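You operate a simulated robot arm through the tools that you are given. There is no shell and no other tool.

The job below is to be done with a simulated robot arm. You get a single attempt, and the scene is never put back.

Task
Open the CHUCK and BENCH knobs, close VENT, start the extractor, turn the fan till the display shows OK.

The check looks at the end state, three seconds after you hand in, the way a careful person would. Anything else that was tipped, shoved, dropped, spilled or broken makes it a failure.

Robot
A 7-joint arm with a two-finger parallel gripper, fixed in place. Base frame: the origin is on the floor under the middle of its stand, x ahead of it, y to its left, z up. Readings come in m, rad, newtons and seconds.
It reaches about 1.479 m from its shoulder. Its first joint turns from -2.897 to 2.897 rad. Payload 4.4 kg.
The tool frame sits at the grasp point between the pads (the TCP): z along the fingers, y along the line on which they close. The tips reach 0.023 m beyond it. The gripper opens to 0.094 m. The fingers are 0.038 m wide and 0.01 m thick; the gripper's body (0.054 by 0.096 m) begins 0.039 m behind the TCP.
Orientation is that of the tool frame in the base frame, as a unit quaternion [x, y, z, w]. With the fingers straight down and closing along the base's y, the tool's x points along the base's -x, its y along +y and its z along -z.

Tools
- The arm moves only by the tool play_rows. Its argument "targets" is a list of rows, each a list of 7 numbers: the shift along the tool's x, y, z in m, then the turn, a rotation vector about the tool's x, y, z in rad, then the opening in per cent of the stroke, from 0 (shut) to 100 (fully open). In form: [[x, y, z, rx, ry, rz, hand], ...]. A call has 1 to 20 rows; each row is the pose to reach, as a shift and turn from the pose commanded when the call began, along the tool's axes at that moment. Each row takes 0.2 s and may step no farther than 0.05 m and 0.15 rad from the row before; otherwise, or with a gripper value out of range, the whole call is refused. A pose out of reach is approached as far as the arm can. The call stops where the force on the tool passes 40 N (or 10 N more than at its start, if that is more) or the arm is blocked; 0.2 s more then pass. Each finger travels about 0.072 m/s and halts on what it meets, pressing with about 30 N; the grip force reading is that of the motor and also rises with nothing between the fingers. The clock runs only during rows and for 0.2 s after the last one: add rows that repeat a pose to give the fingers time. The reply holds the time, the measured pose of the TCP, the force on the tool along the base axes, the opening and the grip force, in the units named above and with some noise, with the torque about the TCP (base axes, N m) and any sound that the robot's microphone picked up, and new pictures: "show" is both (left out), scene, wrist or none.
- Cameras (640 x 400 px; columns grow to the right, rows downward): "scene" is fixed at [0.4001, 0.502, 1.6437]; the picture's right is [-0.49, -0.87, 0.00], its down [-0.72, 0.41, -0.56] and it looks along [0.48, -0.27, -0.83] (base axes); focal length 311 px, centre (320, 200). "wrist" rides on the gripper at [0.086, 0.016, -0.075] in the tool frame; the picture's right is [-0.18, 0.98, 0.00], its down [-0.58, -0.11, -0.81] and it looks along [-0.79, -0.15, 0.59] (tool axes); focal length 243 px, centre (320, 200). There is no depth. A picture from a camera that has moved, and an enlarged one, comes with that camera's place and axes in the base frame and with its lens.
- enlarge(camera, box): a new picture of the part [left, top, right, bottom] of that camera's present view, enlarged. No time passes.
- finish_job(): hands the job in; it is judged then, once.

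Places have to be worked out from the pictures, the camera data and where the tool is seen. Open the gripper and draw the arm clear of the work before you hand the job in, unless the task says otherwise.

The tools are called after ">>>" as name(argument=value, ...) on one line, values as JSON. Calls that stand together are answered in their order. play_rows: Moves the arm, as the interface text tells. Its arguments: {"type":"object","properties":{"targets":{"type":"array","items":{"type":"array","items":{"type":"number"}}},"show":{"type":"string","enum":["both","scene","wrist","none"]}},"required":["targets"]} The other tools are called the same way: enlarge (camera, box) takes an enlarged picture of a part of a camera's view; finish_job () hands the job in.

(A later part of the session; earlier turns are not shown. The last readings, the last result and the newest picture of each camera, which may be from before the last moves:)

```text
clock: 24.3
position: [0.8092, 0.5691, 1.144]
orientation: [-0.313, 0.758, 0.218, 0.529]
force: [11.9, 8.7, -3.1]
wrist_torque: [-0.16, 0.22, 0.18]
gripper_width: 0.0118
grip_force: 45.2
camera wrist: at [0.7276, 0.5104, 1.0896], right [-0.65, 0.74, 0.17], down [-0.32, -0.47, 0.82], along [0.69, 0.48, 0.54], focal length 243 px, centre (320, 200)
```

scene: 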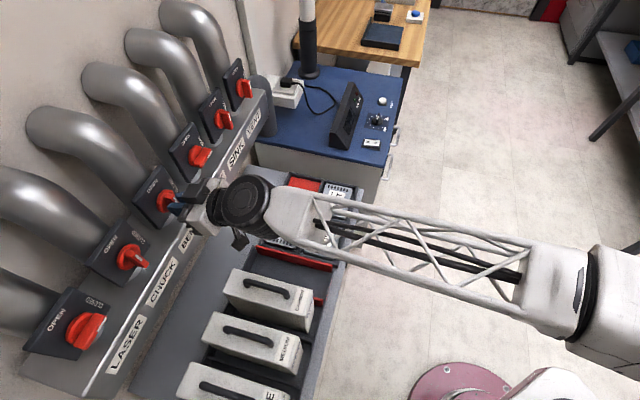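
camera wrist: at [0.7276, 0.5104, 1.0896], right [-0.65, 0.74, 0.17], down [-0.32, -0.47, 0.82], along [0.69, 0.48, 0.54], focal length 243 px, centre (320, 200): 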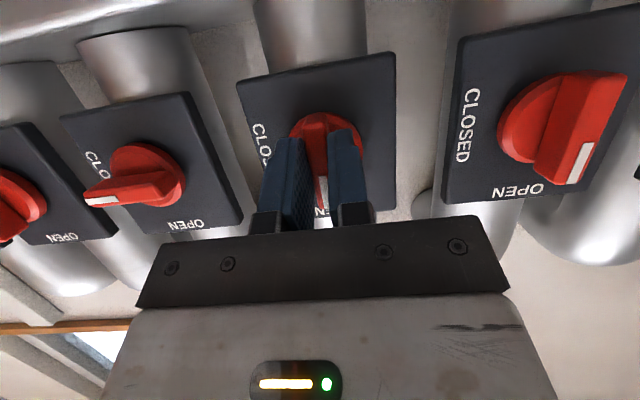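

The full 90° turn went smoothly with about 15 N. I release BENCH and back out to inspect.

>>> play_rows(targets=[[0, 0, 0, 0, 0, 0, 30], [0, 0, 0, 0, 0, 0, 45], [0, 0, 0, 0, 0, 0, 45], [0, 0, -0.02, 0, 0, 0, 50], [0, 0, -0.045, 0, 0, 0, 50], [0, 0, -0.075, 0, 0, 0, 50], [0, 0, -0.105, 0, 0, 0, 50], [0, 0, -0.12, 0, 0, 0, 50]])

```text
clock: 26.1
position: [0.7284, 0.4884, 1.1851]
orientation: [-0.314, 0.758, 0.219, 0.529]
force: [-0.5, 0.0, 0.5]
wrist_torque: [0.01, 0.0, -0.05]
gripper_width: 0.0471
grip_force: 0.0
camera wrist: at [0.647, 0.4305, 1.1302], right [-0.65, 0.74, 0.17], down [-0.32, -0.47, 0.82], along [0.69, 0.48, 0.54], focal length 243 px, centre (320, 200)
```

scene: 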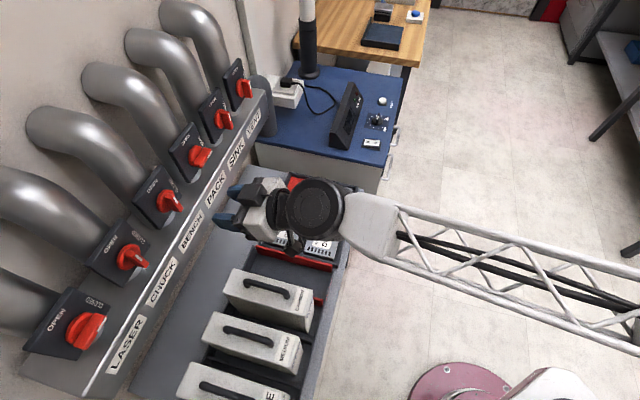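
wrist: 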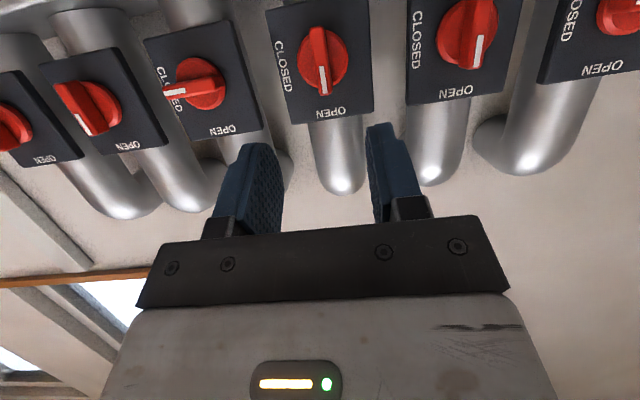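

BENCH and CHUCK now both point to OPEN. Next is VENT at u≈0.53: I slide sideways along the row at this standoff, with the tips about 10 cm off the knobs.

>>> play_rows(targets=[[0, -0.0401, 0, 0, 0, 0, 50], [0, -0.0802, 0, 0, 0, 0, 50], [0, -0.1203, 0, 0, 0, 0, 50], [0, -0.1604, 0, 0, 0, 0, 50], [0, -0.2005, 0, 0, 0, 0, 50], [0, -0.2406, 0, 0, 0, 0, 50], [0, -0.2807, 0, 0, 0, 0, 50], [0, -0.3208, 0, 0, 0, 0, 50], [0, -0.3608, 0, 0, 0, 0, 50], [0, -0.3608, 0, 0, 0, 0, 50]])

```text
clock: 28.3
position: [0.9834, 0.2342, 1.1864]
orientation: [-0.314, 0.757, 0.22, 0.529]
force: [-1.1, -0.5, 0.0]
wrist_torque: [-0.02, -0.01, -0.02]
gripper_width: 0.0468
grip_force: 0.0
camera wrist: at [0.9025, 0.1753, 1.1309], right [-0.65, 0.74, 0.17], down [-0.32, -0.47, 0.82], along [0.69, 0.48, 0.54], focal length 243 px, centre (320, 200)
```

scene: 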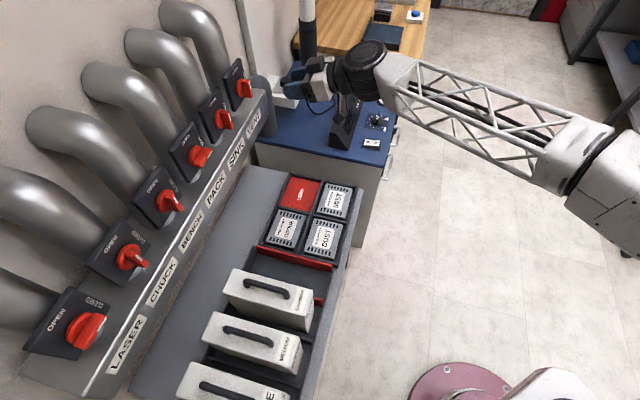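
wrist: 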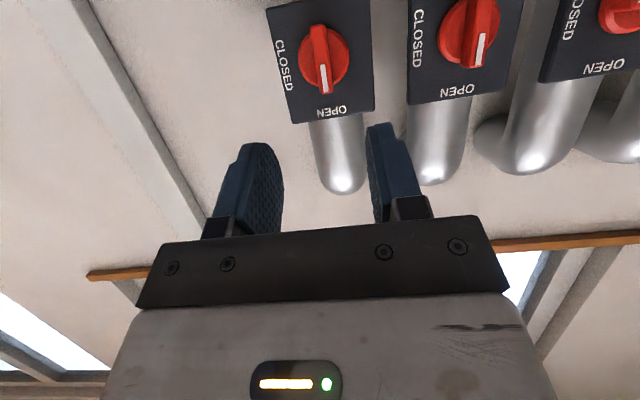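

VENT sits in the same place in the view as BENCH did after release, so alignment should be close. I enlarge to verify its centre and pointer.

>>> enlarge(camera="wrist", box=[240, 10, 400, 110])

>>> enlarge(camera="scene", box=[200, 40, 360, 140])

```text
4.00 times, centred on (320, 60) of wrist
camera zoom: at [0.9025, 0.1753, 1.1309], right [-0.65, 0.74, 0.17], down [-0.32, -0.47, 0.82], along [0.69, 0.48, 0.54], focal length 970 px, centre (320, 760)
```

zoom: 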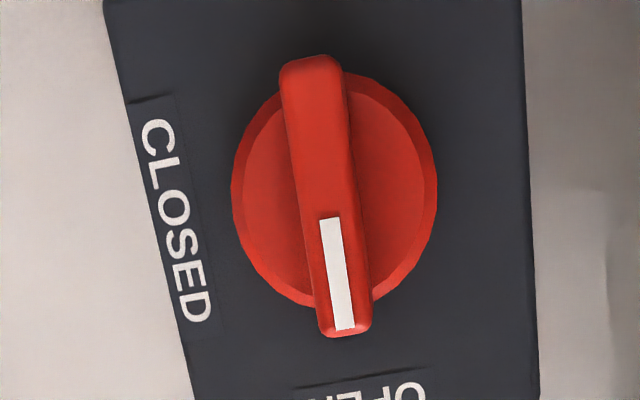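

```text
4.00 times, centred on (280, 90) of scene
camera zoom: at [0.4001, 0.502, 1.6437], right [-0.49, -0.87, 0.0], down [-0.72, 0.41, -0.56], along [0.48, -0.27, -0.83], focal length 1244 px, centre (480, 640)
```

zoom: 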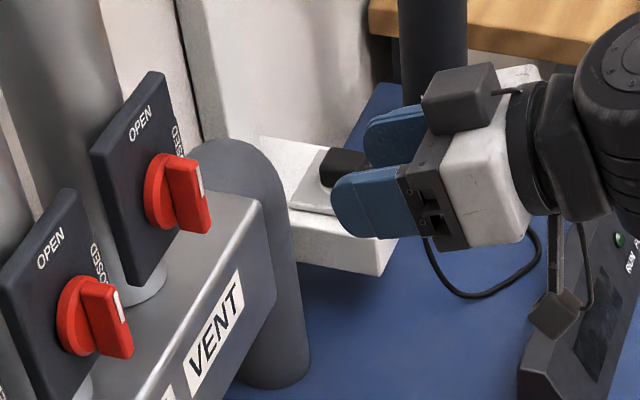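

VENT's pointer is at OPEN, with its axis at u≈0.530 and z≈1.1445. I go straight in along the tool axis by 0.1215 m and grip the bar.

>>> play_rows(targets=[[0, 0, 0.03, 0, 0, 0, 50], [0, 0, 0.06, 0, 0, 0, 50], [0, 0, 0.085, 0, 0, 0, 50], [0, 0, 0.104, 0, 0, 0, 50], [0, 0, 0.1215, 0, 0, 0, 50], [0, 0, 0.1215, 0, 0, 0, 50], [0, 0, 0.1215, 0, 0, 0, 20], [0, 0, 0.1215, 0, 0, 0, 5], [0, 0, 0.1215, 0, 0, 0, 5]])

```text
clock: 30.3
position: [1.0645, 0.3165, 1.1439]
orientation: [-0.314, 0.757, 0.22, 0.529]
force: [-1.8, 5.4, 0.1]
wrist_torque: [-0.22, 0.2, 0.16]
gripper_width: 0.012
grip_force: 44.9
camera wrist: at [0.9831, 0.2568, 1.0886], right [-0.65, 0.74, 0.17], down [-0.32, -0.47, 0.82], along [0.69, 0.48, 0.54], focal length 243 px, centre (320, 200)
```

scene: 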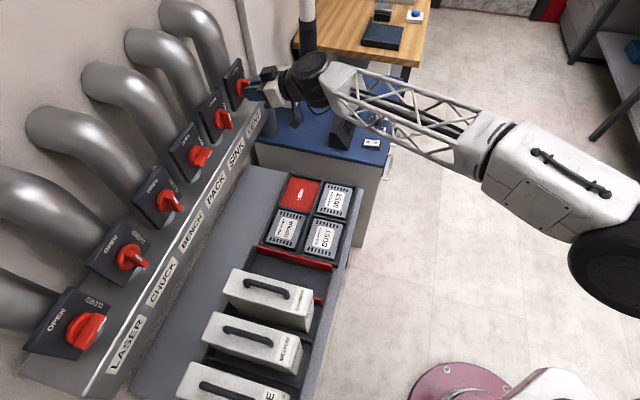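
wrist: 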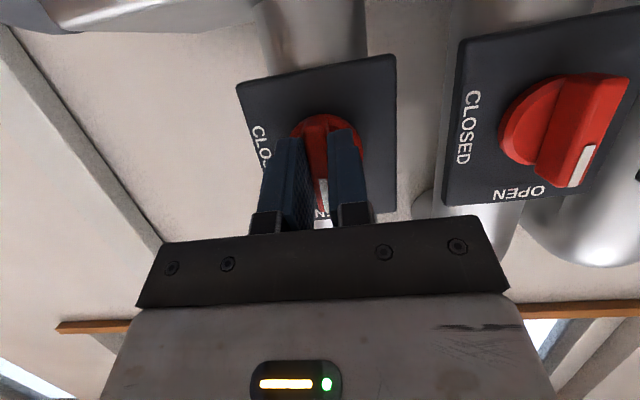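

VENT's bar is gripped with negligible load. I turn it 90° clockwise (as seen from the front) toward CLOSED.

>>> play_rows(targets=[[0, 0, 0, -0.0413, 0, 0.1136, 5], [0, 0, 0, -0.0827, 0, 0.2271, 5], [0, 0, 0, -0.124, 0, 0.3407, 5], [0, 0, 0, -0.1653, 0, 0.4542, 5], [0, 0, 0, -0.2067, 0, 0.5678, 5], [0, 0, 0, -0.248, 0, 0.6814, 5], [0, 0, 0, -0.2893, 0, 0.7949, 5], [0, 0, 0, -0.3307, 0, 0.9085, 5], [0, 0, 0, -0.372, 0, 1.0221, 5], [0, 0, 0, -0.4133, 0, 1.1356, 5], [0, 0, 0, -0.4546, 0, 1.2492, 5], [0, 0, 0, -0.496, 0, 1.3627, 5], [0, 0, 0, -0.5373, 0, 1.4763, 5], [0, 0, 0, -0.5373, 0, 1.4763, 5]])

```text
clock: 32.1
position: [1.0631, 0.3157, 1.1449]
orientation: [-0.038, 0.774, 0.539, 0.329]
force: [-13.0, -0.3, 2.6]
wrist_torque: [-0.38, 0.32, 1.03]
gripper_width: 0.0117
grip_force: 45.0
stopped in row 9: the force on the tool passed its limit at 44 N (the readings are from after the stop); the commanded pose is now the measured one
camera wrist: at [0.9554, 0.2844, 1.1254], right [-0.26, 0.35, 0.9], down [0.12, -0.91, 0.39], along [0.96, 0.21, 0.2], focal length 243 px, centre (320, 200)
```

scene: 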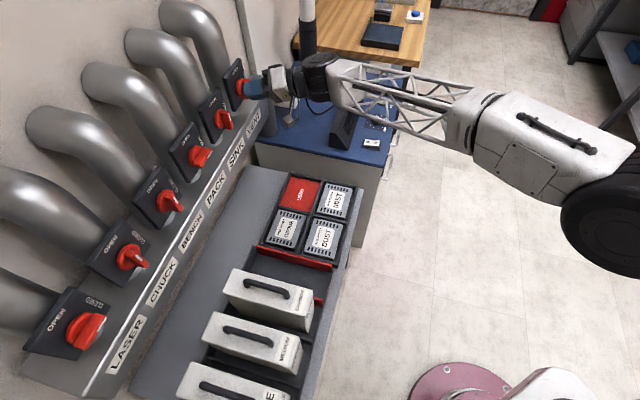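
wrist: 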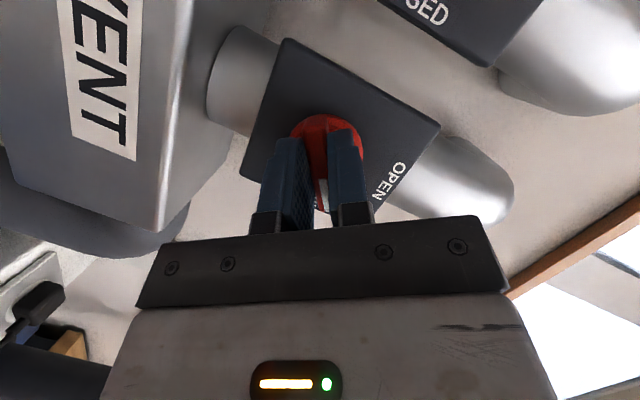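

It stopped at about 54° with a torque about the vertical axis. I check whether anything on the hand or wrist touches something before continuing.

>>> enlarge(camera="scene", box=[210, 40, 402, 160])

>>> enlarge(camera="wrist", box=[200, 80, 456, 240])

```text
3.33 times, centred on (306, 100) of scene
camera zoom: at [0.4001, 0.502, 1.6437], right [-0.49, -0.87, 0.0], down [-0.72, 0.41, -0.56], along [0.48, -0.27, -0.83], focal length 1037 px, centre (367, 533)
```

zoom: 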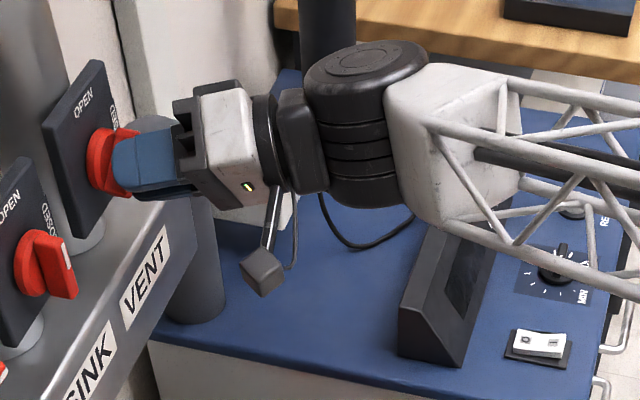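

```text
2.50 times, centred on (328, 160) of wrist
camera zoom: at [0.9554, 0.2844, 1.1254], right [-0.26, 0.35, 0.9], down [0.12, -0.91, 0.39], along [0.96, 0.21, 0.2], focal length 606 px, centre (300, 300)
```

zoom: 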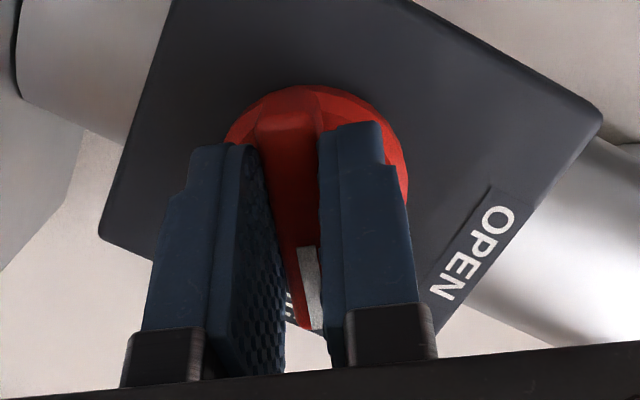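

Nothing else is in contact and the bar is still gripped on the cone path. With the command reset to the measured pose, I continue the remaining ~36° in smaller steps.

>>> play_rows(targets=[[0, 0, 0, 0, 0, 0, 5], [0, 0, 0, -0.0274, 0, 0.0752, 5], [0, 0, 0, -0.0547, 0, 0.1504, 5], [0, 0, 0, -0.0821, 0, 0.2255, 5], [0, 0, 0, -0.1094, 0, 0.3007, 5]], show="wrist")

```text
clock: 33.4
position: [1.0647, 0.3166, 1.1454]
orientation: [0.06, 0.74, 0.625, 0.241]
force: [-25.0, 7.2, 4.1]
wrist_torque: [0.04, -0.06, 0.69]
gripper_width: 0.0119
grip_force: 44.8
camera wrist: at [0.9529, 0.2869, 1.144], right [-0.05, 0.14, 0.99], down [0.18, -0.97, 0.14], along [0.98, 0.19, 0.02], focal length 243 px, centre (320, 200)
```

wrist: 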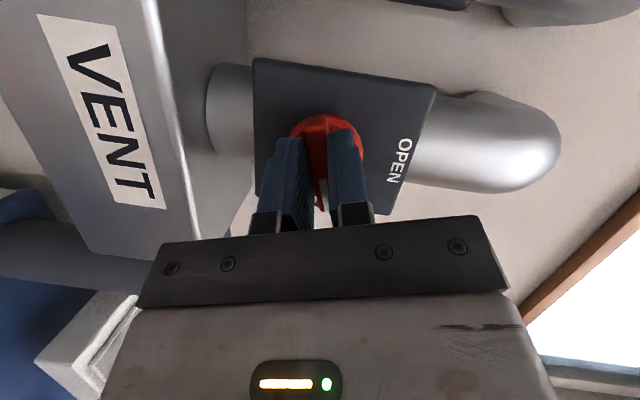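

At about 73° now, with an along-bar force of 23 N. I relieve it with a 1.5 mm shift and finish the last 17°.

>>> play_rows(targets=[[0.0015, 0.0005, 0, 0, 0, 0, 5], [0.0015, 0.0005, 0, -0.026, 0, 0.0714, 5], [0.0015, 0.0005, 0, -0.052, 0, 0.1429, 5], [0.0015, 0.0005, 0, -0.078, 0, 0.2143, 5], [0.0015, 0.0005, 0, -0.104, 0, 0.2857, 5], [0.0015, 0.0005, 0, -0.104, 0, 0.2857, 5]], show="wrist")

```text
clock: 34.1
position: [1.0648, 0.3158, 1.1449]
orientation: [0.095, 0.724, 0.65, 0.21]
force: [19.2, 7.5, 0.4]
wrist_torque: [0.01, 0.04, 1.05]
gripper_width: 0.012
grip_force: 45.4
stopped in row 3: the force on the tool passed its limit at 52 N (the readings are from after the stop); the commanded pose is now the measured one
camera wrist: at [0.9529, 0.2869, 1.1506], right [0.03, 0.06, 1.0], down [0.19, -0.98, 0.05], along [0.98, 0.19, -0.04], focal length 243 px, centre (320, 200)
```

wrist: 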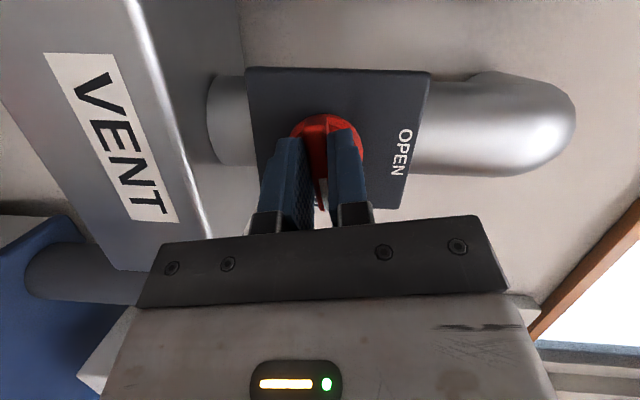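

11° remain, with axial strain building up again. I loosen the grip to relax it and read the free forces.

>>> play_rows(targets=[[0, 0, 0, 0, 0, 0, 25], [0, 0, 0, 0, 0, 0, 25], [0, 0, 0, 0, 0, 0, 25]], show="wrist")

>>> enlarge(camera="wrist", box=[220, 60, 444, 200])

```text
clock: 34.9
position: [1.0628, 0.3148, 1.145]
orientation: [0.096, 0.723, 0.651, 0.21]
force: [0.1, 0.3, 0.3]
wrist_torque: [0.01, 0.0, -0.02]
gripper_width: 0.0236
grip_force: 0.1
camera wrist: at [0.9526, 0.2868, 1.1508], right [0.03, 0.06, 1.0], down [0.19, -0.98, 0.05], along [0.98, 0.19, -0.04], focal length 243 px, centre (320, 200)
```

wrist: 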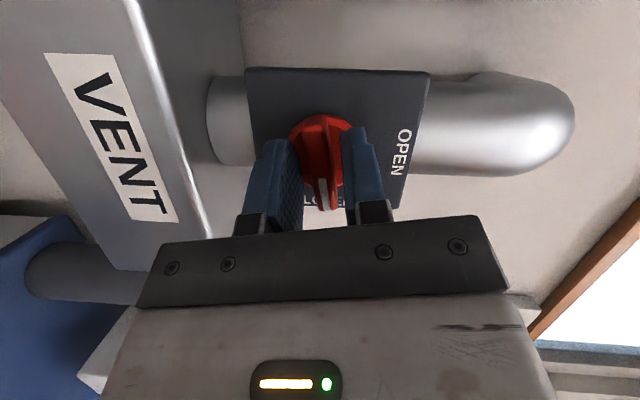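

```text
2.86 times, centred on (332, 130) of wrist
camera zoom: at [0.9526, 0.2868, 1.1508], right [0.03, 0.06, 1.0], down [0.19, -0.98, 0.05], along [0.98, 0.19, -0.04], focal length 693 px, centre (286, 400)
```

zoom: 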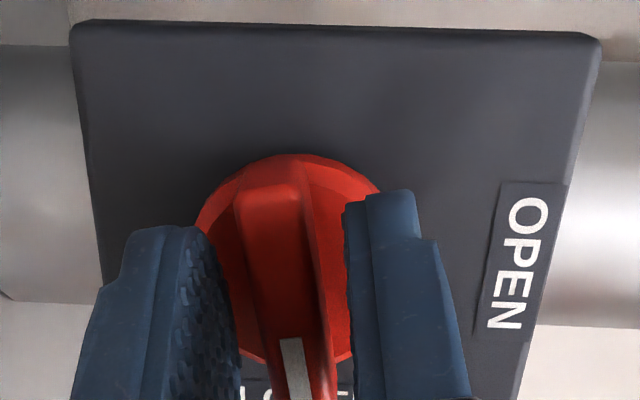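

Free forces are zero now. I regrip without any shift and turn the last 11°.

>>> play_rows(targets=[[0, 0, 0.0005, 0, 0, 0, 10], [0, 0, 0.0005, 0, 0, 0, 5], [0, 0, 0.0005, 0, 0, 0, 5], [0, 0, 0.0005, -0.0167, 0, 0.0458, 5], [0, 0, 0.0005, -0.0333, 0, 0.0916, 5], [0, 0, 0.0005, -0.05, 0, 0.1375, 5], [0, 0, 0.0005, -0.0667, 0, 0.1832, 5], [0, 0, 0.0005, -0.0667, 0, 0.1832, 5]], show="wrist")

```text
clock: 36.7
position: [1.0635, 0.3152, 1.1439]
orientation: [0.155, 0.69, 0.69, 0.152]
force: [-20.3, -19.5, -4.1]
wrist_torque: [-0.11, -0.18, 0.43]
gripper_width: 0.0121
grip_force: 45.1
camera wrist: at [0.9542, 0.2853, 1.1619], right [0.17, -0.08, 0.98], down [0.18, -0.98, -0.11], along [0.97, 0.2, -0.15], focal length 243 px, centre (320, 200)
```

wrist: 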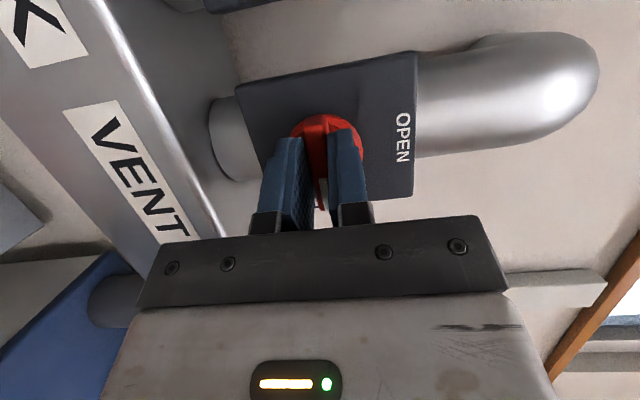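

The hand is at the exact closed orientation. I release VENT and back out to inspect all the knobs.

>>> play_rows(targets=[[0, 0, 0, 0, 0, 0, 30], [0, 0, 0, 0, 0, 0, 45], [0, 0, 0, 0, 0, 0, 45], [0, 0, -0.02, 0, 0, 0, 50], [0, 0, -0.045, 0, 0, 0, 50], [0, 0, -0.075, 0, 0, 0, 50], [0, 0, -0.105, 0, 0, 0, 50], [0, 0, -0.135, 0, 0, 0, 50], [0, 0, -0.135, 0, 0, 0, 50]])

>>> enlarge(camera="wrist", box=[220, 0, 444, 140])

>>> enlarge(camera="scene", box=[140, 40, 300, 140])

```text
clock: 38.7
position: [1.0075, 0.1939, 1.1451]
orientation: [0.155, 0.69, 0.691, 0.152]
force: [0.6, -1.0, 0.1]
wrist_torque: [0.03, 0.0, 0.03]
gripper_width: 0.047
grip_force: 0.0
camera wrist: at [0.8973, 0.1635, 1.1625], right [0.17, -0.08, 0.98], down [0.18, -0.98, -0.11], along [0.97, 0.2, -0.15], focal length 243 px, centre (320, 200)
```

scene: 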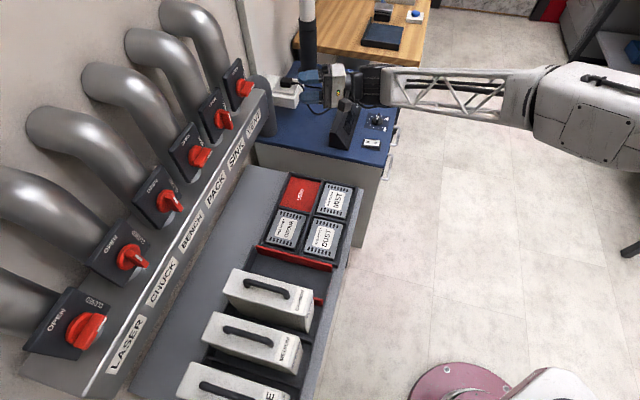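
wrist: 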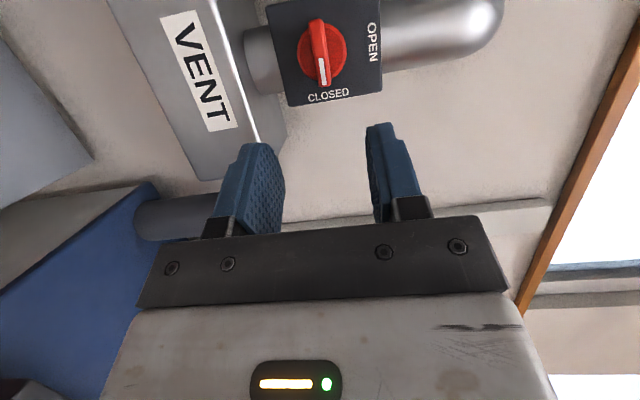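

```text
2.86 times, centred on (332, 70) of wrist
camera zoom: at [0.8973, 0.1635, 1.1625], right [0.17, -0.08, 0.98], down [0.18, -0.98, -0.11], along [0.97, 0.2, -0.15], focal length 693 px, centre (286, 571)
```

zoom: 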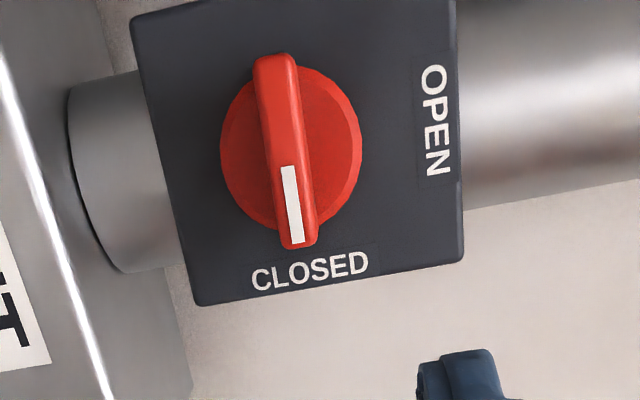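

```text
4.00 times, centred on (220, 90) of scene
camera zoom: at [0.4001, 0.502, 1.6437], right [-0.49, -0.87, 0.0], down [-0.72, 0.41, -0.56], along [0.48, -0.27, -0.83], focal length 1244 px, centre (720, 640)
```

zoom: 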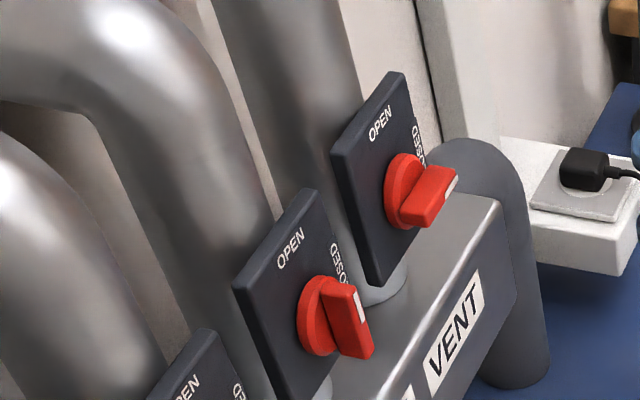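

VENT is squarely on CLOSED, and CHUCK and BENCH are OPEN, so the gates are done. I now swing the hand to point down above the control desk, closing axis across the desk, and look at the rocker, fan knob and display.

>>> play_rows(targets=[[-0.0094, -0.0104, -0.0217, 0.1295, -0.0228, 0.0228, 50], [-0.0189, -0.0208, -0.0434, 0.2589, -0.0457, 0.0457, 50], [-0.0283, -0.0313, -0.0652, 0.3884, -0.0685, 0.0685, 40], [-0.0377, -0.0417, -0.0869, 0.5178, -0.0913, 0.0913, 30], [-0.0472, -0.0521, -0.1086, 0.6473, -0.1141, 0.1141, 20], [-0.0566, -0.0625, -0.1303, 0.7768, -0.137, 0.137, 10], [-0.066, -0.0729, -0.152, 0.9062, -0.1598, 0.1598, 0], [-0.0755, -0.0833, -0.1737, 1.0357, -0.1826, 0.1826, 0], [-0.0849, -0.0938, -0.1955, 1.1651, -0.2054, 0.2054, 0], [-0.0943, -0.1042, -0.2172, 1.2946, -0.2283, 0.2283, 0], [-0.1038, -0.1146, -0.2389, 1.424, -0.2511, 0.2511, 0], [-0.1132, -0.125, -0.2606, 1.5535, -0.2739, 0.2739, 0], [-0.1132, -0.125, -0.2606, 1.5535, -0.2739, 0.2739, 0]])

```text
clock: 41.5
position: [0.9989, -0.0908, 1.0198]
orientation: [0.383, 0.924, 0.0, -0.002]
force: [1.0, -0.3, 0.0]
wrist_torque: [0.01, -0.01, 0.0]
gripper_width: 0.0001
grip_force: 30.4
camera wrist: at [0.95, -0.0173, 1.0948], right [0.83, 0.56, 0.0], down [0.34, -0.49, 0.8], along [0.45, -0.67, -0.59], focal length 243 px, centre (320, 200)
```

scene: 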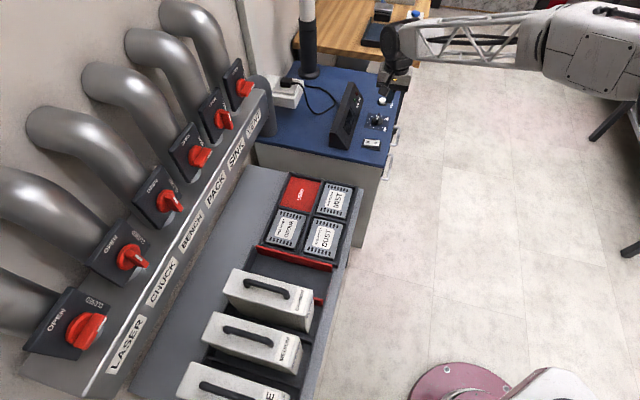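
wrist: 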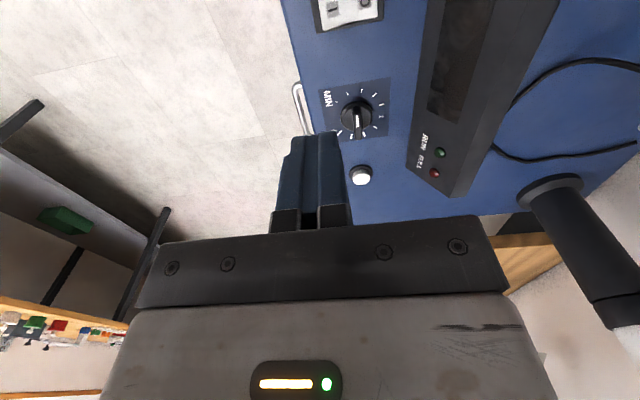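

The hand points down over the desk edge. I enlarge the wrist and scene views to locate the rocker, fan knob and display accurately.

>>> enlarge(camera="wrist", box=[280, 0, 520, 150])

>>> enlarge(camera="wrist", box=[300, 80, 428, 160])

>>> enlarge(camera="scene", box=[326, 80, 422, 160])

```text
2.67 times, centred on (400, 75) of wrist
camera zoom: at [0.95, -0.0173, 1.0948], right [0.83, 0.56, 0.0], down [0.34, -0.49, 0.8], along [0.45, -0.67, -0.59], focal length 647 px, centre (107, 533)
```

zoom: 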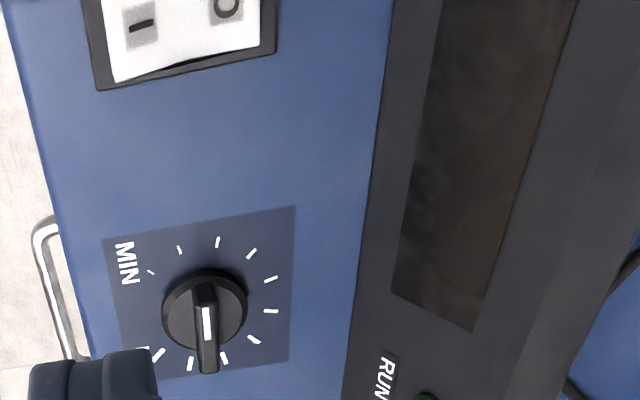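

```text
5.00 times, centred on (364, 120) of wrist
camera zoom: at [0.95, -0.0173, 1.0948], right [0.83, 0.56, 0.0], down [0.34, -0.49, 0.8], along [0.45, -0.67, -0.59], focal length 1213 px, centre (100, 600)
```

zoom: 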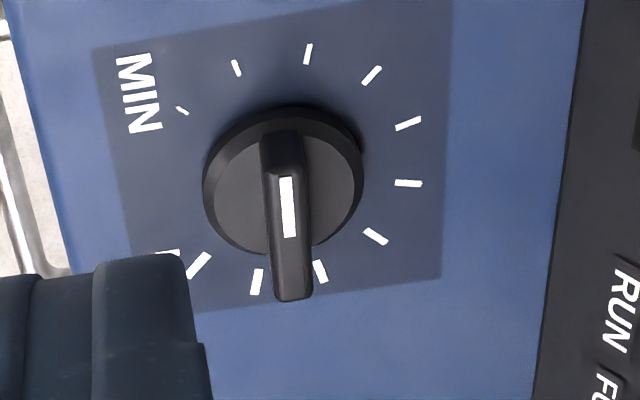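

```text
5.00 times, centred on (374, 120) of scene
camera zoom: at [0.4001, 0.502, 1.6437], right [-0.49, -0.87, 0.0], down [-0.72, 0.41, -0.56], along [0.48, -0.27, -0.83], focal length 1555 px, centre (50, 600)
```

zoom: 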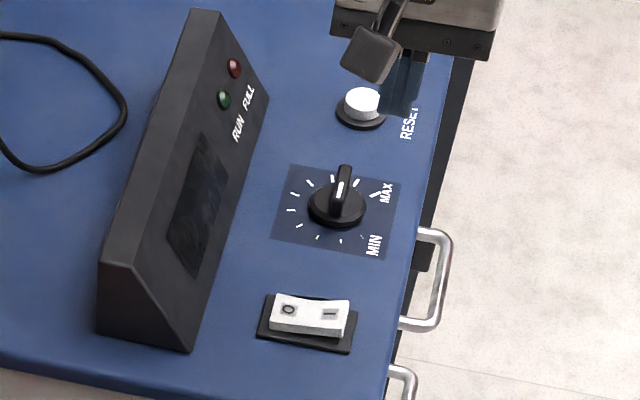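

Triangulation gives the rocker "I" at (n≈0.658, u≈0.7645, z≈0.810), raised (off), with "O" at n≈0.688, and the fan knob at (n≈0.673, u≈0.896, z≈0.795) with its pointer at a low setting. With the fingers shut I descend to about 3 cm above the "I" side.

>>> play_rows(targets=[[0.0015, 0.0032, 0.0375, 0, 0, 0, 0], [0.003, 0.0065, 0.075, 0, 0, 0, 0], [0.0045, 0.0097, 0.1125, 0, 0, 0, 0], [0.006, 0.0129, 0.15, 0, 0, 0, 0], [0.006, 0.0129, 0.15, 0, 0, 0, 0]])

>>> enlarge(camera="scene", box=[326, 90, 422, 170])

>>> enlarge(camera="wrist", box=[260, 60, 420, 160])

```text
clock: 42.7
position: [1.0042, -0.0754, 0.8692]
orientation: [0.383, 0.924, 0.001, -0.002]
force: [0.3, -0.8, -0.6]
wrist_torque: [0.01, 0.01, 0.01]
gripper_width: 0.0
grip_force: 30.1
camera wrist: at [0.9555, -0.0026, 0.9447], right [0.83, 0.56, 0.0], down [0.34, -0.49, 0.8], along [0.45, -0.66, -0.59], focal length 243 px, centre (320, 200)
```

scene: 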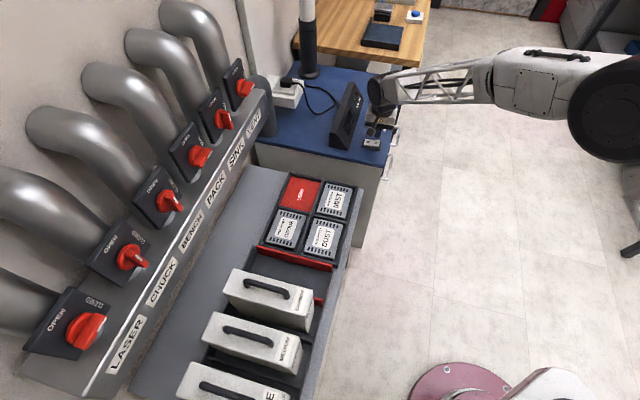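
wrist: 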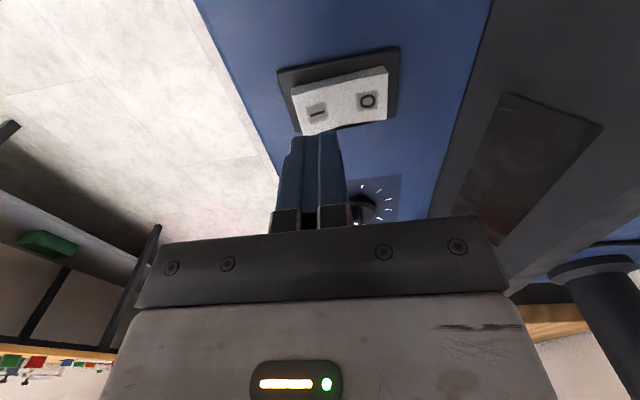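

```text
5.00 times, centred on (374, 130) of scene
camera zoom: at [0.4001, 0.502, 1.6437], right [-0.49, -0.87, 0.0], down [-0.72, 0.41, -0.56], along [0.48, -0.27, -0.83], focal length 1555 px, centre (50, 550)
```

zoom: 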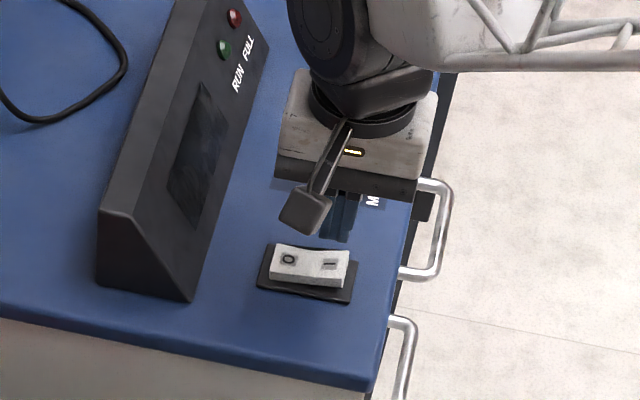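

```text
4.00 times, centred on (340, 110) of wrist
camera zoom: at [0.9555, -0.0026, 0.9447], right [0.83, 0.56, 0.0], down [0.34, -0.49, 0.8], along [0.45, -0.66, -0.59], focal length 970 px, centre (240, 560)
```

zoom: 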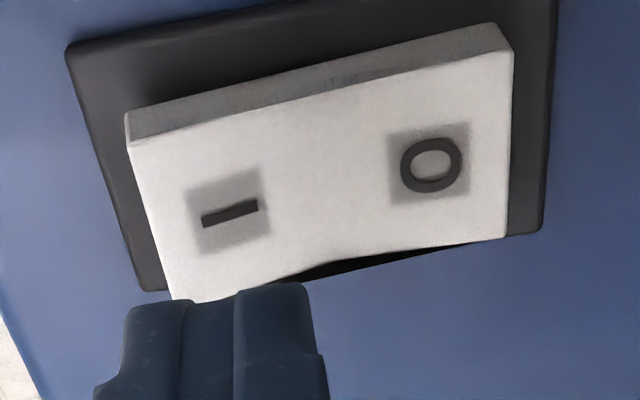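

The fingertips hang just above the "I" side. I shift 2.5 mm to centre on it and press down in small steps, watching the force.

>>> play_rows(targets=[[-0.0025, -0.0018, 0.015, 0, 0, 0, 0], [-0.0025, -0.0018, 0.028, 0, 0, 0, 0], [-0.0025, -0.0018, 0.033, 0, 0, 0, 0], [-0.0025, -0.0018, 0.037, 0, 0, 0, 0], [-0.0025, -0.0018, 0.04, 0, 0, 0, 0], [-0.0025, -0.0018, 0.042, 0, 0, 0, 0]])

```text
clock: 43.7
position: [1.0048, -0.0788, 0.8383]
orientation: [0.383, 0.924, 0.001, 0.0]
force: [-2.1, 0.0, 6.0]
wrist_torque: [0.02, 0.05, 0.03]
gripper_width: 0.0
grip_force: 29.5
stopped in row 4: the force on the tool passed its limit at 50 N (the readings are from after the stop); the commanded pose is now the measured one
camera wrist: at [0.9554, -0.0064, 0.9132], right [0.83, 0.56, 0.0], down [0.33, -0.49, 0.81], along [0.46, -0.67, -0.59], focal length 243 px, centre (320, 200)
```

scene: 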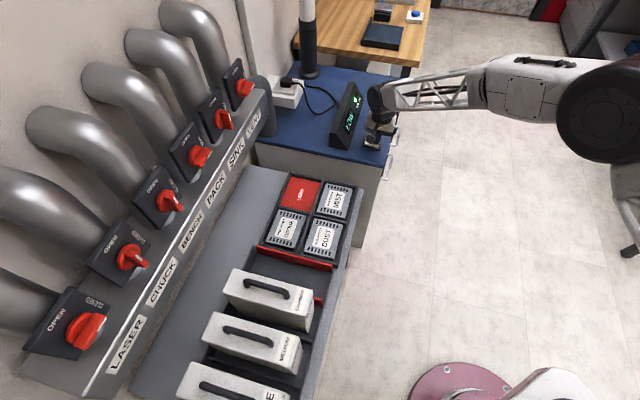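
wrist: 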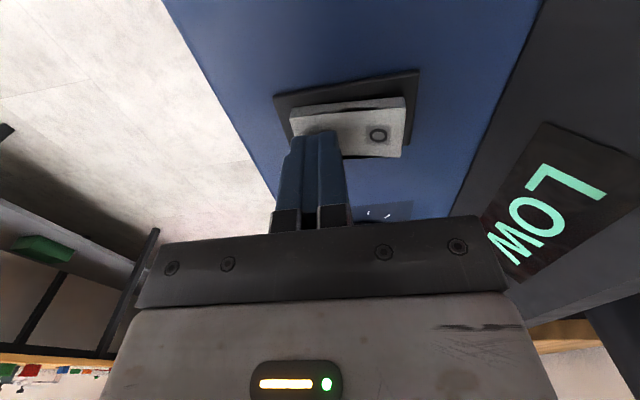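

The extractor is on and the display reads LOW. I lift off the rocker and move up for a look at the display and the fan knob.

>>> play_rows(targets=[[0, 0, -0.02, 0, 0, 0, 0], [0, 0, -0.05, 0, 0, 0, 0], [0, 0, -0.09, 0, 0, 0, 0], [0, 0, -0.13, 0, 0, 0, 0], [0, 0, -0.13, 0, 0, 0, 0]])

>>> enlarge(camera="scene", box=[310, 70, 406, 150])

>>> enlarge(camera="wrist", box=[280, 0, 520, 150])

```text
clock: 44.9
position: [1.0045, -0.0794, 0.968]
orientation: [0.383, 0.924, 0.001, -0.001]
force: [-0.6, -0.1, 0.2]
wrist_torque: [-0.03, 0.0, 0.0]
gripper_width: 0.0
grip_force: 29.7
camera wrist: at [0.9552, -0.0067, 1.0429], right [0.83, 0.56, 0.0], down [0.33, -0.49, 0.81], along [0.45, -0.67, -0.59], focal length 243 px, centre (320, 200)
```

scene: 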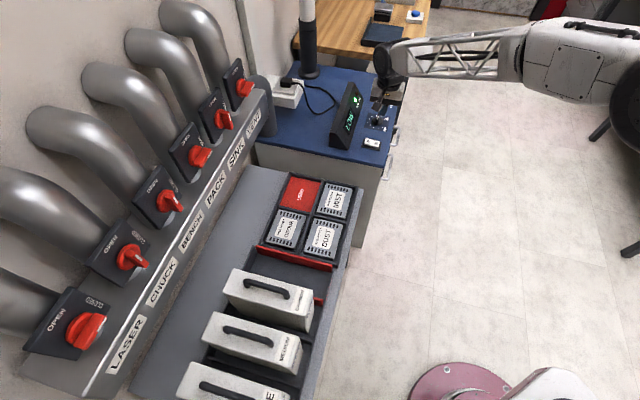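
wrist: 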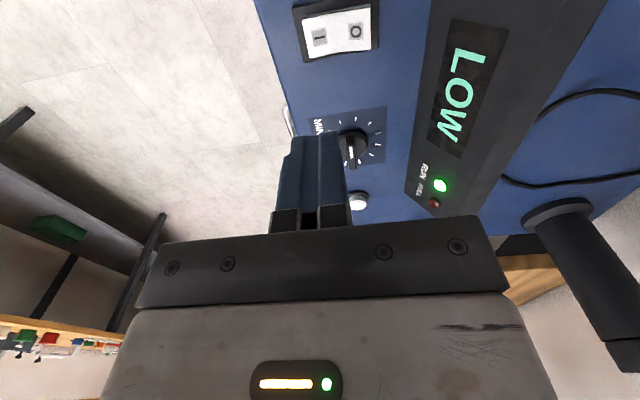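

```text
5.00 times, centred on (358, 110) of scene
camera zoom: at [0.4001, 0.502, 1.6437], right [-0.49, -0.87, 0.0], down [-0.72, 0.41, -0.56], along [0.48, -0.27, -0.83], focal length 1555 px, centre (130, 650)
```

zoom: 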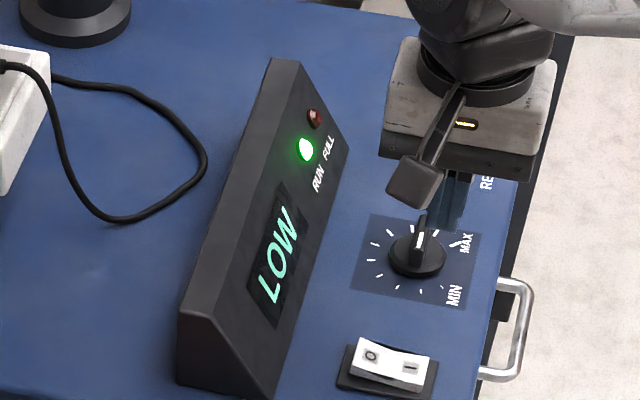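

```text
2.67 times, centred on (400, 75) of wrist
camera zoom: at [0.9552, -0.0067, 1.0429], right [0.83, 0.56, 0.0], down [0.33, -0.49, 0.81], along [0.45, -0.67, -0.59], focal length 647 px, centre (107, 533)
```

zoom: 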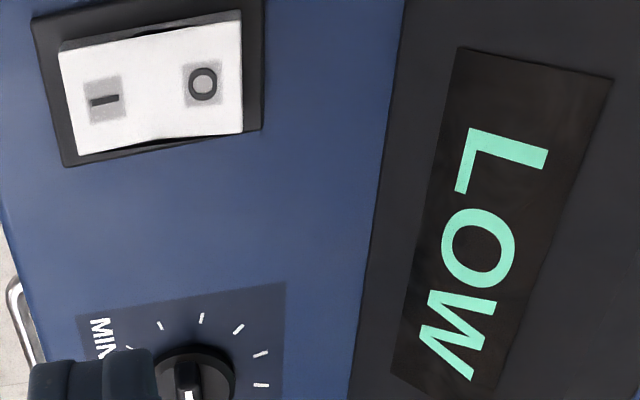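

RUN is lit, FULL is dark, and the display shows LOW with the fan near minimum, so the fan must turn clockwise. I open the fingers partly and move above the fan knob, whose bar lies along my finger plane.

>>> play_rows(targets=[[-0.0432, 0.0063, 0, 0, 0, 0, 20], [-0.0864, 0.0126, 0, 0, 0, 0, 45], [-0.1296, 0.0189, 0, 0, 0, 0, 45], [-0.1296, 0.0189, 0.035, 0, 0, 0, 45], [-0.1296, 0.0189, 0.07, 0, 0, 0, 45], [-0.1296, 0.0189, 0.07, 0, 0, 0, 45]])

>>> enlarge(camera="wrist", box=[240, 60, 432, 180])

>>> enlarge(camera="scene", box=[330, 80, 426, 140])

```text
clock: 46.3
position: [1.1092, -0.1585, 0.898]
orientation: [0.383, 0.924, 0.001, -0.001]
force: [0.6, 0.6, -0.5]
wrist_torque: [-0.02, -0.02, 0.0]
gripper_width: 0.0423
grip_force: 0.0
camera wrist: at [1.0607, -0.0856, 0.9726], right [0.83, 0.56, 0.0], down [0.33, -0.49, 0.81], along [0.45, -0.67, -0.59], focal length 243 px, centre (320, 200)
```

scene: 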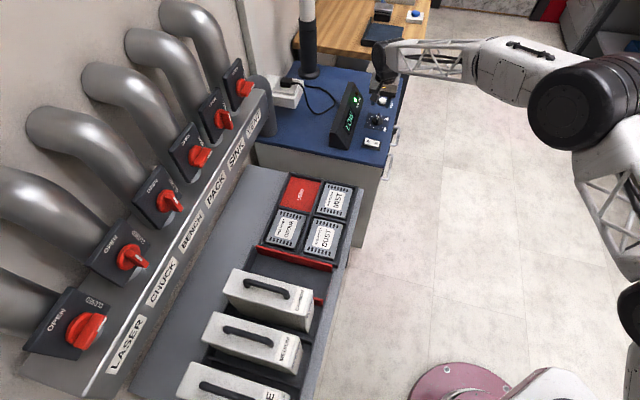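
wrist: 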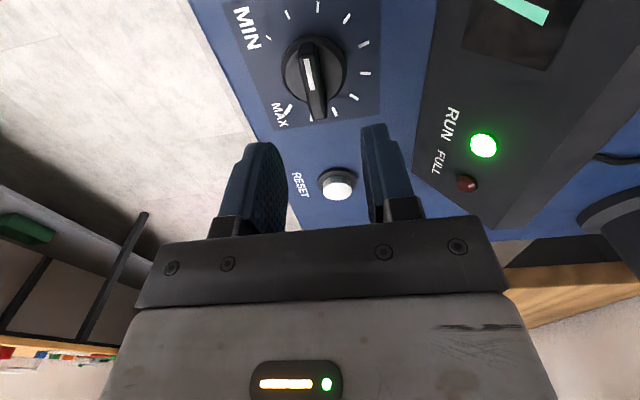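

```text
3.33 times, centred on (336, 120) of wrist
camera zoom: at [1.0607, -0.0856, 0.9726], right [0.83, 0.56, 0.0], down [0.33, -0.49, 0.81], along [0.45, -0.67, -0.59], focal length 809 px, centre (267, 467)
```

zoom: 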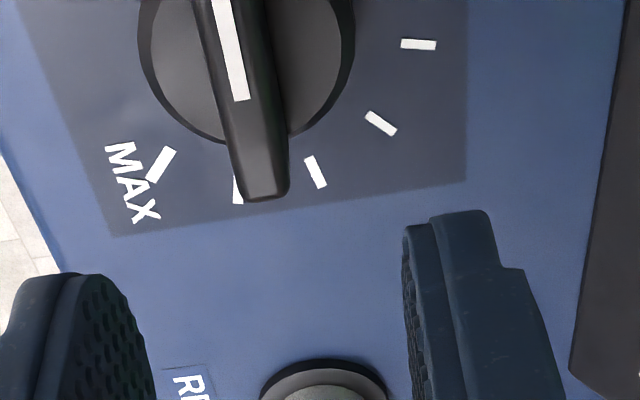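

```text
6.67 times, centred on (378, 110) of scene
camera zoom: at [0.4001, 0.502, 1.6437], right [-0.49, -0.87, 0.0], down [-0.72, 0.41, -0.56], along [0.48, -0.27, -0.83], focal length 2074 px, centre (-67, 800)
```

zoom: 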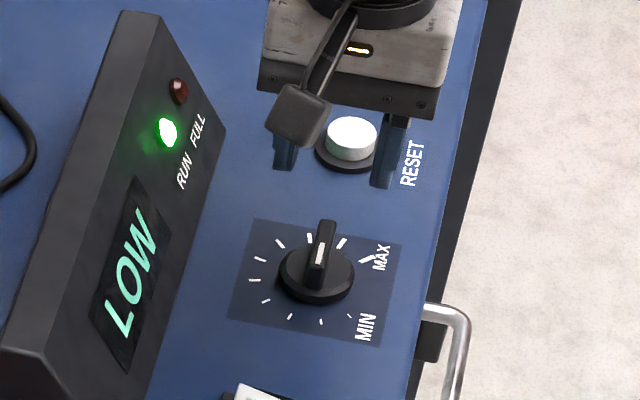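

The pointer mark is on the near (-u) half of the bar, so the fan is around its low end. I enlarge the knob itself to refine its axis and height.

>>> enlarge(camera="wrist", box=[230, 0, 422, 120])

```text
3.33 times, centred on (326, 60) of wrist
camera zoom: at [1.0607, -0.0856, 0.9726], right [0.83, 0.56, 0.0], down [0.33, -0.49, 0.81], along [0.45, -0.67, -0.59], focal length 809 px, centre (300, 667)
```

zoom: 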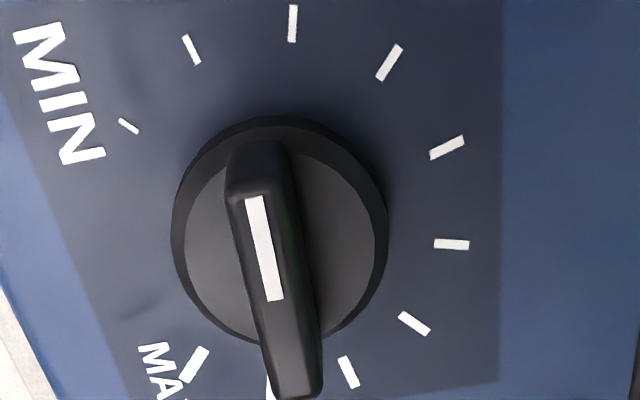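

The fan knob's axis is at n≈0.671, u≈0.891, with the bar top near z≈0.824. I descend over the bar (TCP to z≈0.834) and close.

>>> play_rows(targets=[[0.003, -0.0006, 0.025, 0, 0, 0, 45], [0.0054, -0.0012, 0.045, 0, 0, 0, 45], [0.0054, -0.0012, 0.056, 0, 0, 0, 45], [0.0054, -0.0012, 0.064, 0, 0, 0, 45], [0.0054, -0.0012, 0.064, 0, 0, 0, 45], [0.0054, -0.0012, 0.064, 0, 0, 0, 20], [0.0054, -0.0012, 0.064, 0, 0, 0, 5], [0.0054, -0.0012, 0.064, 0, 0, 0, 5]])

>>> enlarge(camera="scene", box=[330, 80, 426, 140])

```text
clock: 48.1
position: [1.1054, -0.1553, 0.8335]
orientation: [0.383, 0.924, 0.001, -0.001]
force: [-15.4, -10.8, 3.1]
wrist_torque: [0.03, 0.44, 0.03]
gripper_width: 0.013
grip_force: 9.6
camera wrist: at [1.0552, -0.0824, 0.9089], right [0.83, 0.56, 0.0], down [0.33, -0.49, 0.81], along [0.45, -0.67, -0.59], focal length 243 px, centre (320, 200)
```

scene: 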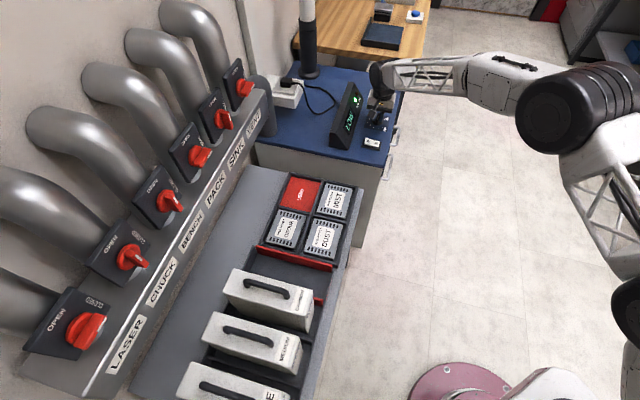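
wrist: 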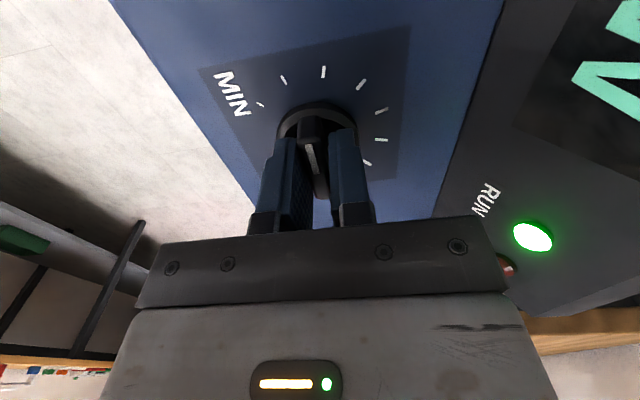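

```text
6.67 times, centred on (378, 110) of scene
camera zoom: at [0.4001, 0.502, 1.6437], right [-0.49, -0.87, 0.0], down [-0.72, 0.41, -0.56], along [0.48, -0.27, -0.83], focal length 2074 px, centre (-67, 800)
```

zoom: 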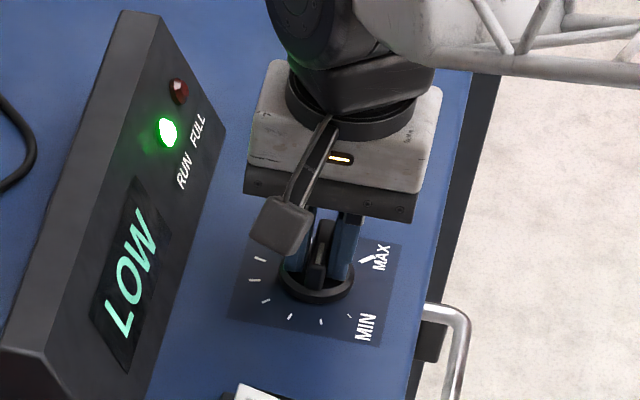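

The bar is between the fingers, but the -n finger leads (18 N sideways). I shift about 1.5 mm toward -n to centre and let the grip complete.

>>> play_rows(targets=[[0, -0.0008, 0, 0, 0, 0, 5], [0, -0.0016, 0, 0, 0, 0, 5], [0, -0.0016, 0, 0, 0, 0, 5], [0, -0.0016, 0, 0, 0, 0, 5]], show="none")

```text
clock: 49.1
position: [1.1046, -0.1562, 0.8334]
orientation: [0.384, 0.923, 0.001, 0.0]
force: [-1.6, -13.0, 2.0]
wrist_torque: [-0.3, 0.1, 0.0]
gripper_width: 0.011
grip_force: 44.7
```

Firm grip on the fan knob. I turn it clockwise (from above) by about 0.4 rad and check the display.

>>> play_rows(targets=[[0, 0, 0, 0, 0, 0.1, 5], [0, 0, 0, 0, 0, 0.2, 5], [0, 0, 0, 0, 0, 0.3, 5], [0, 0, 0, 0, 0, 0.4, 5], [0, 0, 0, 0, 0, 0.4, 5], [0, 0, 0, 0, 0, 0.4, 5]])

>>> enlarge(camera="scene", box=[330, 80, 426, 140])

```text
clock: 50.5
position: [1.1035, -0.1566, 0.8343]
orientation: [0.559, 0.829, 0.0, -0.001]
force: [-15.9, -13.3, 10.7]
wrist_torque: [-0.89, -0.01, 0.01]
gripper_width: 0.0108
grip_force: 44.9
camera wrist: at [1.0864, -0.0698, 0.9089], right [0.98, 0.2, 0.0], down [0.12, -0.58, 0.81], along [0.16, -0.79, -0.59], focal length 243 px, centre (320, 200)
```

scene: 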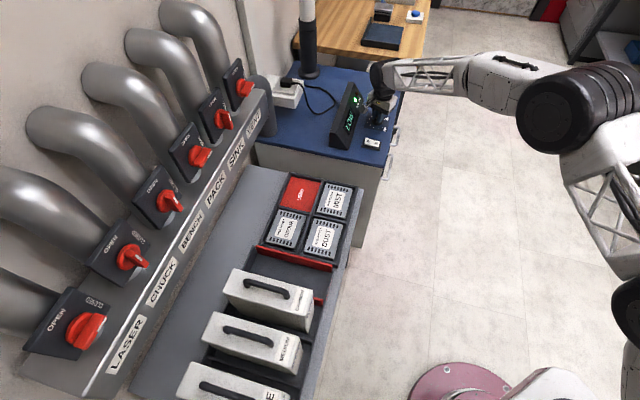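
wrist: 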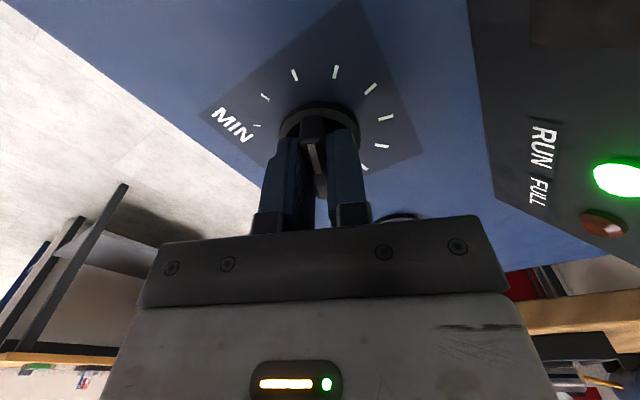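

```text
6.67 times, centred on (378, 110) of scene
camera zoom: at [0.4001, 0.502, 1.6437], right [-0.49, -0.87, 0.0], down [-0.72, 0.41, -0.56], along [0.48, -0.27, -0.83], focal length 2074 px, centre (-67, 800)
```

zoom: 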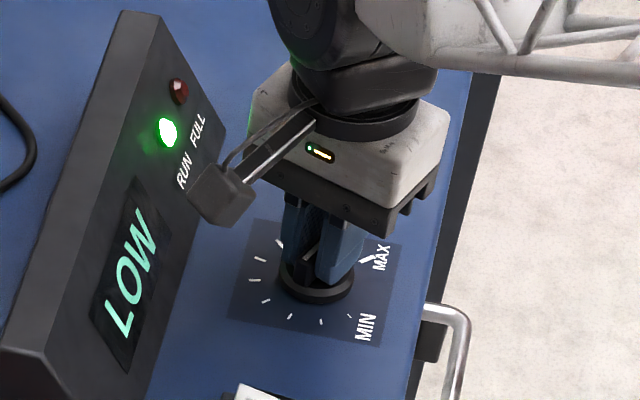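

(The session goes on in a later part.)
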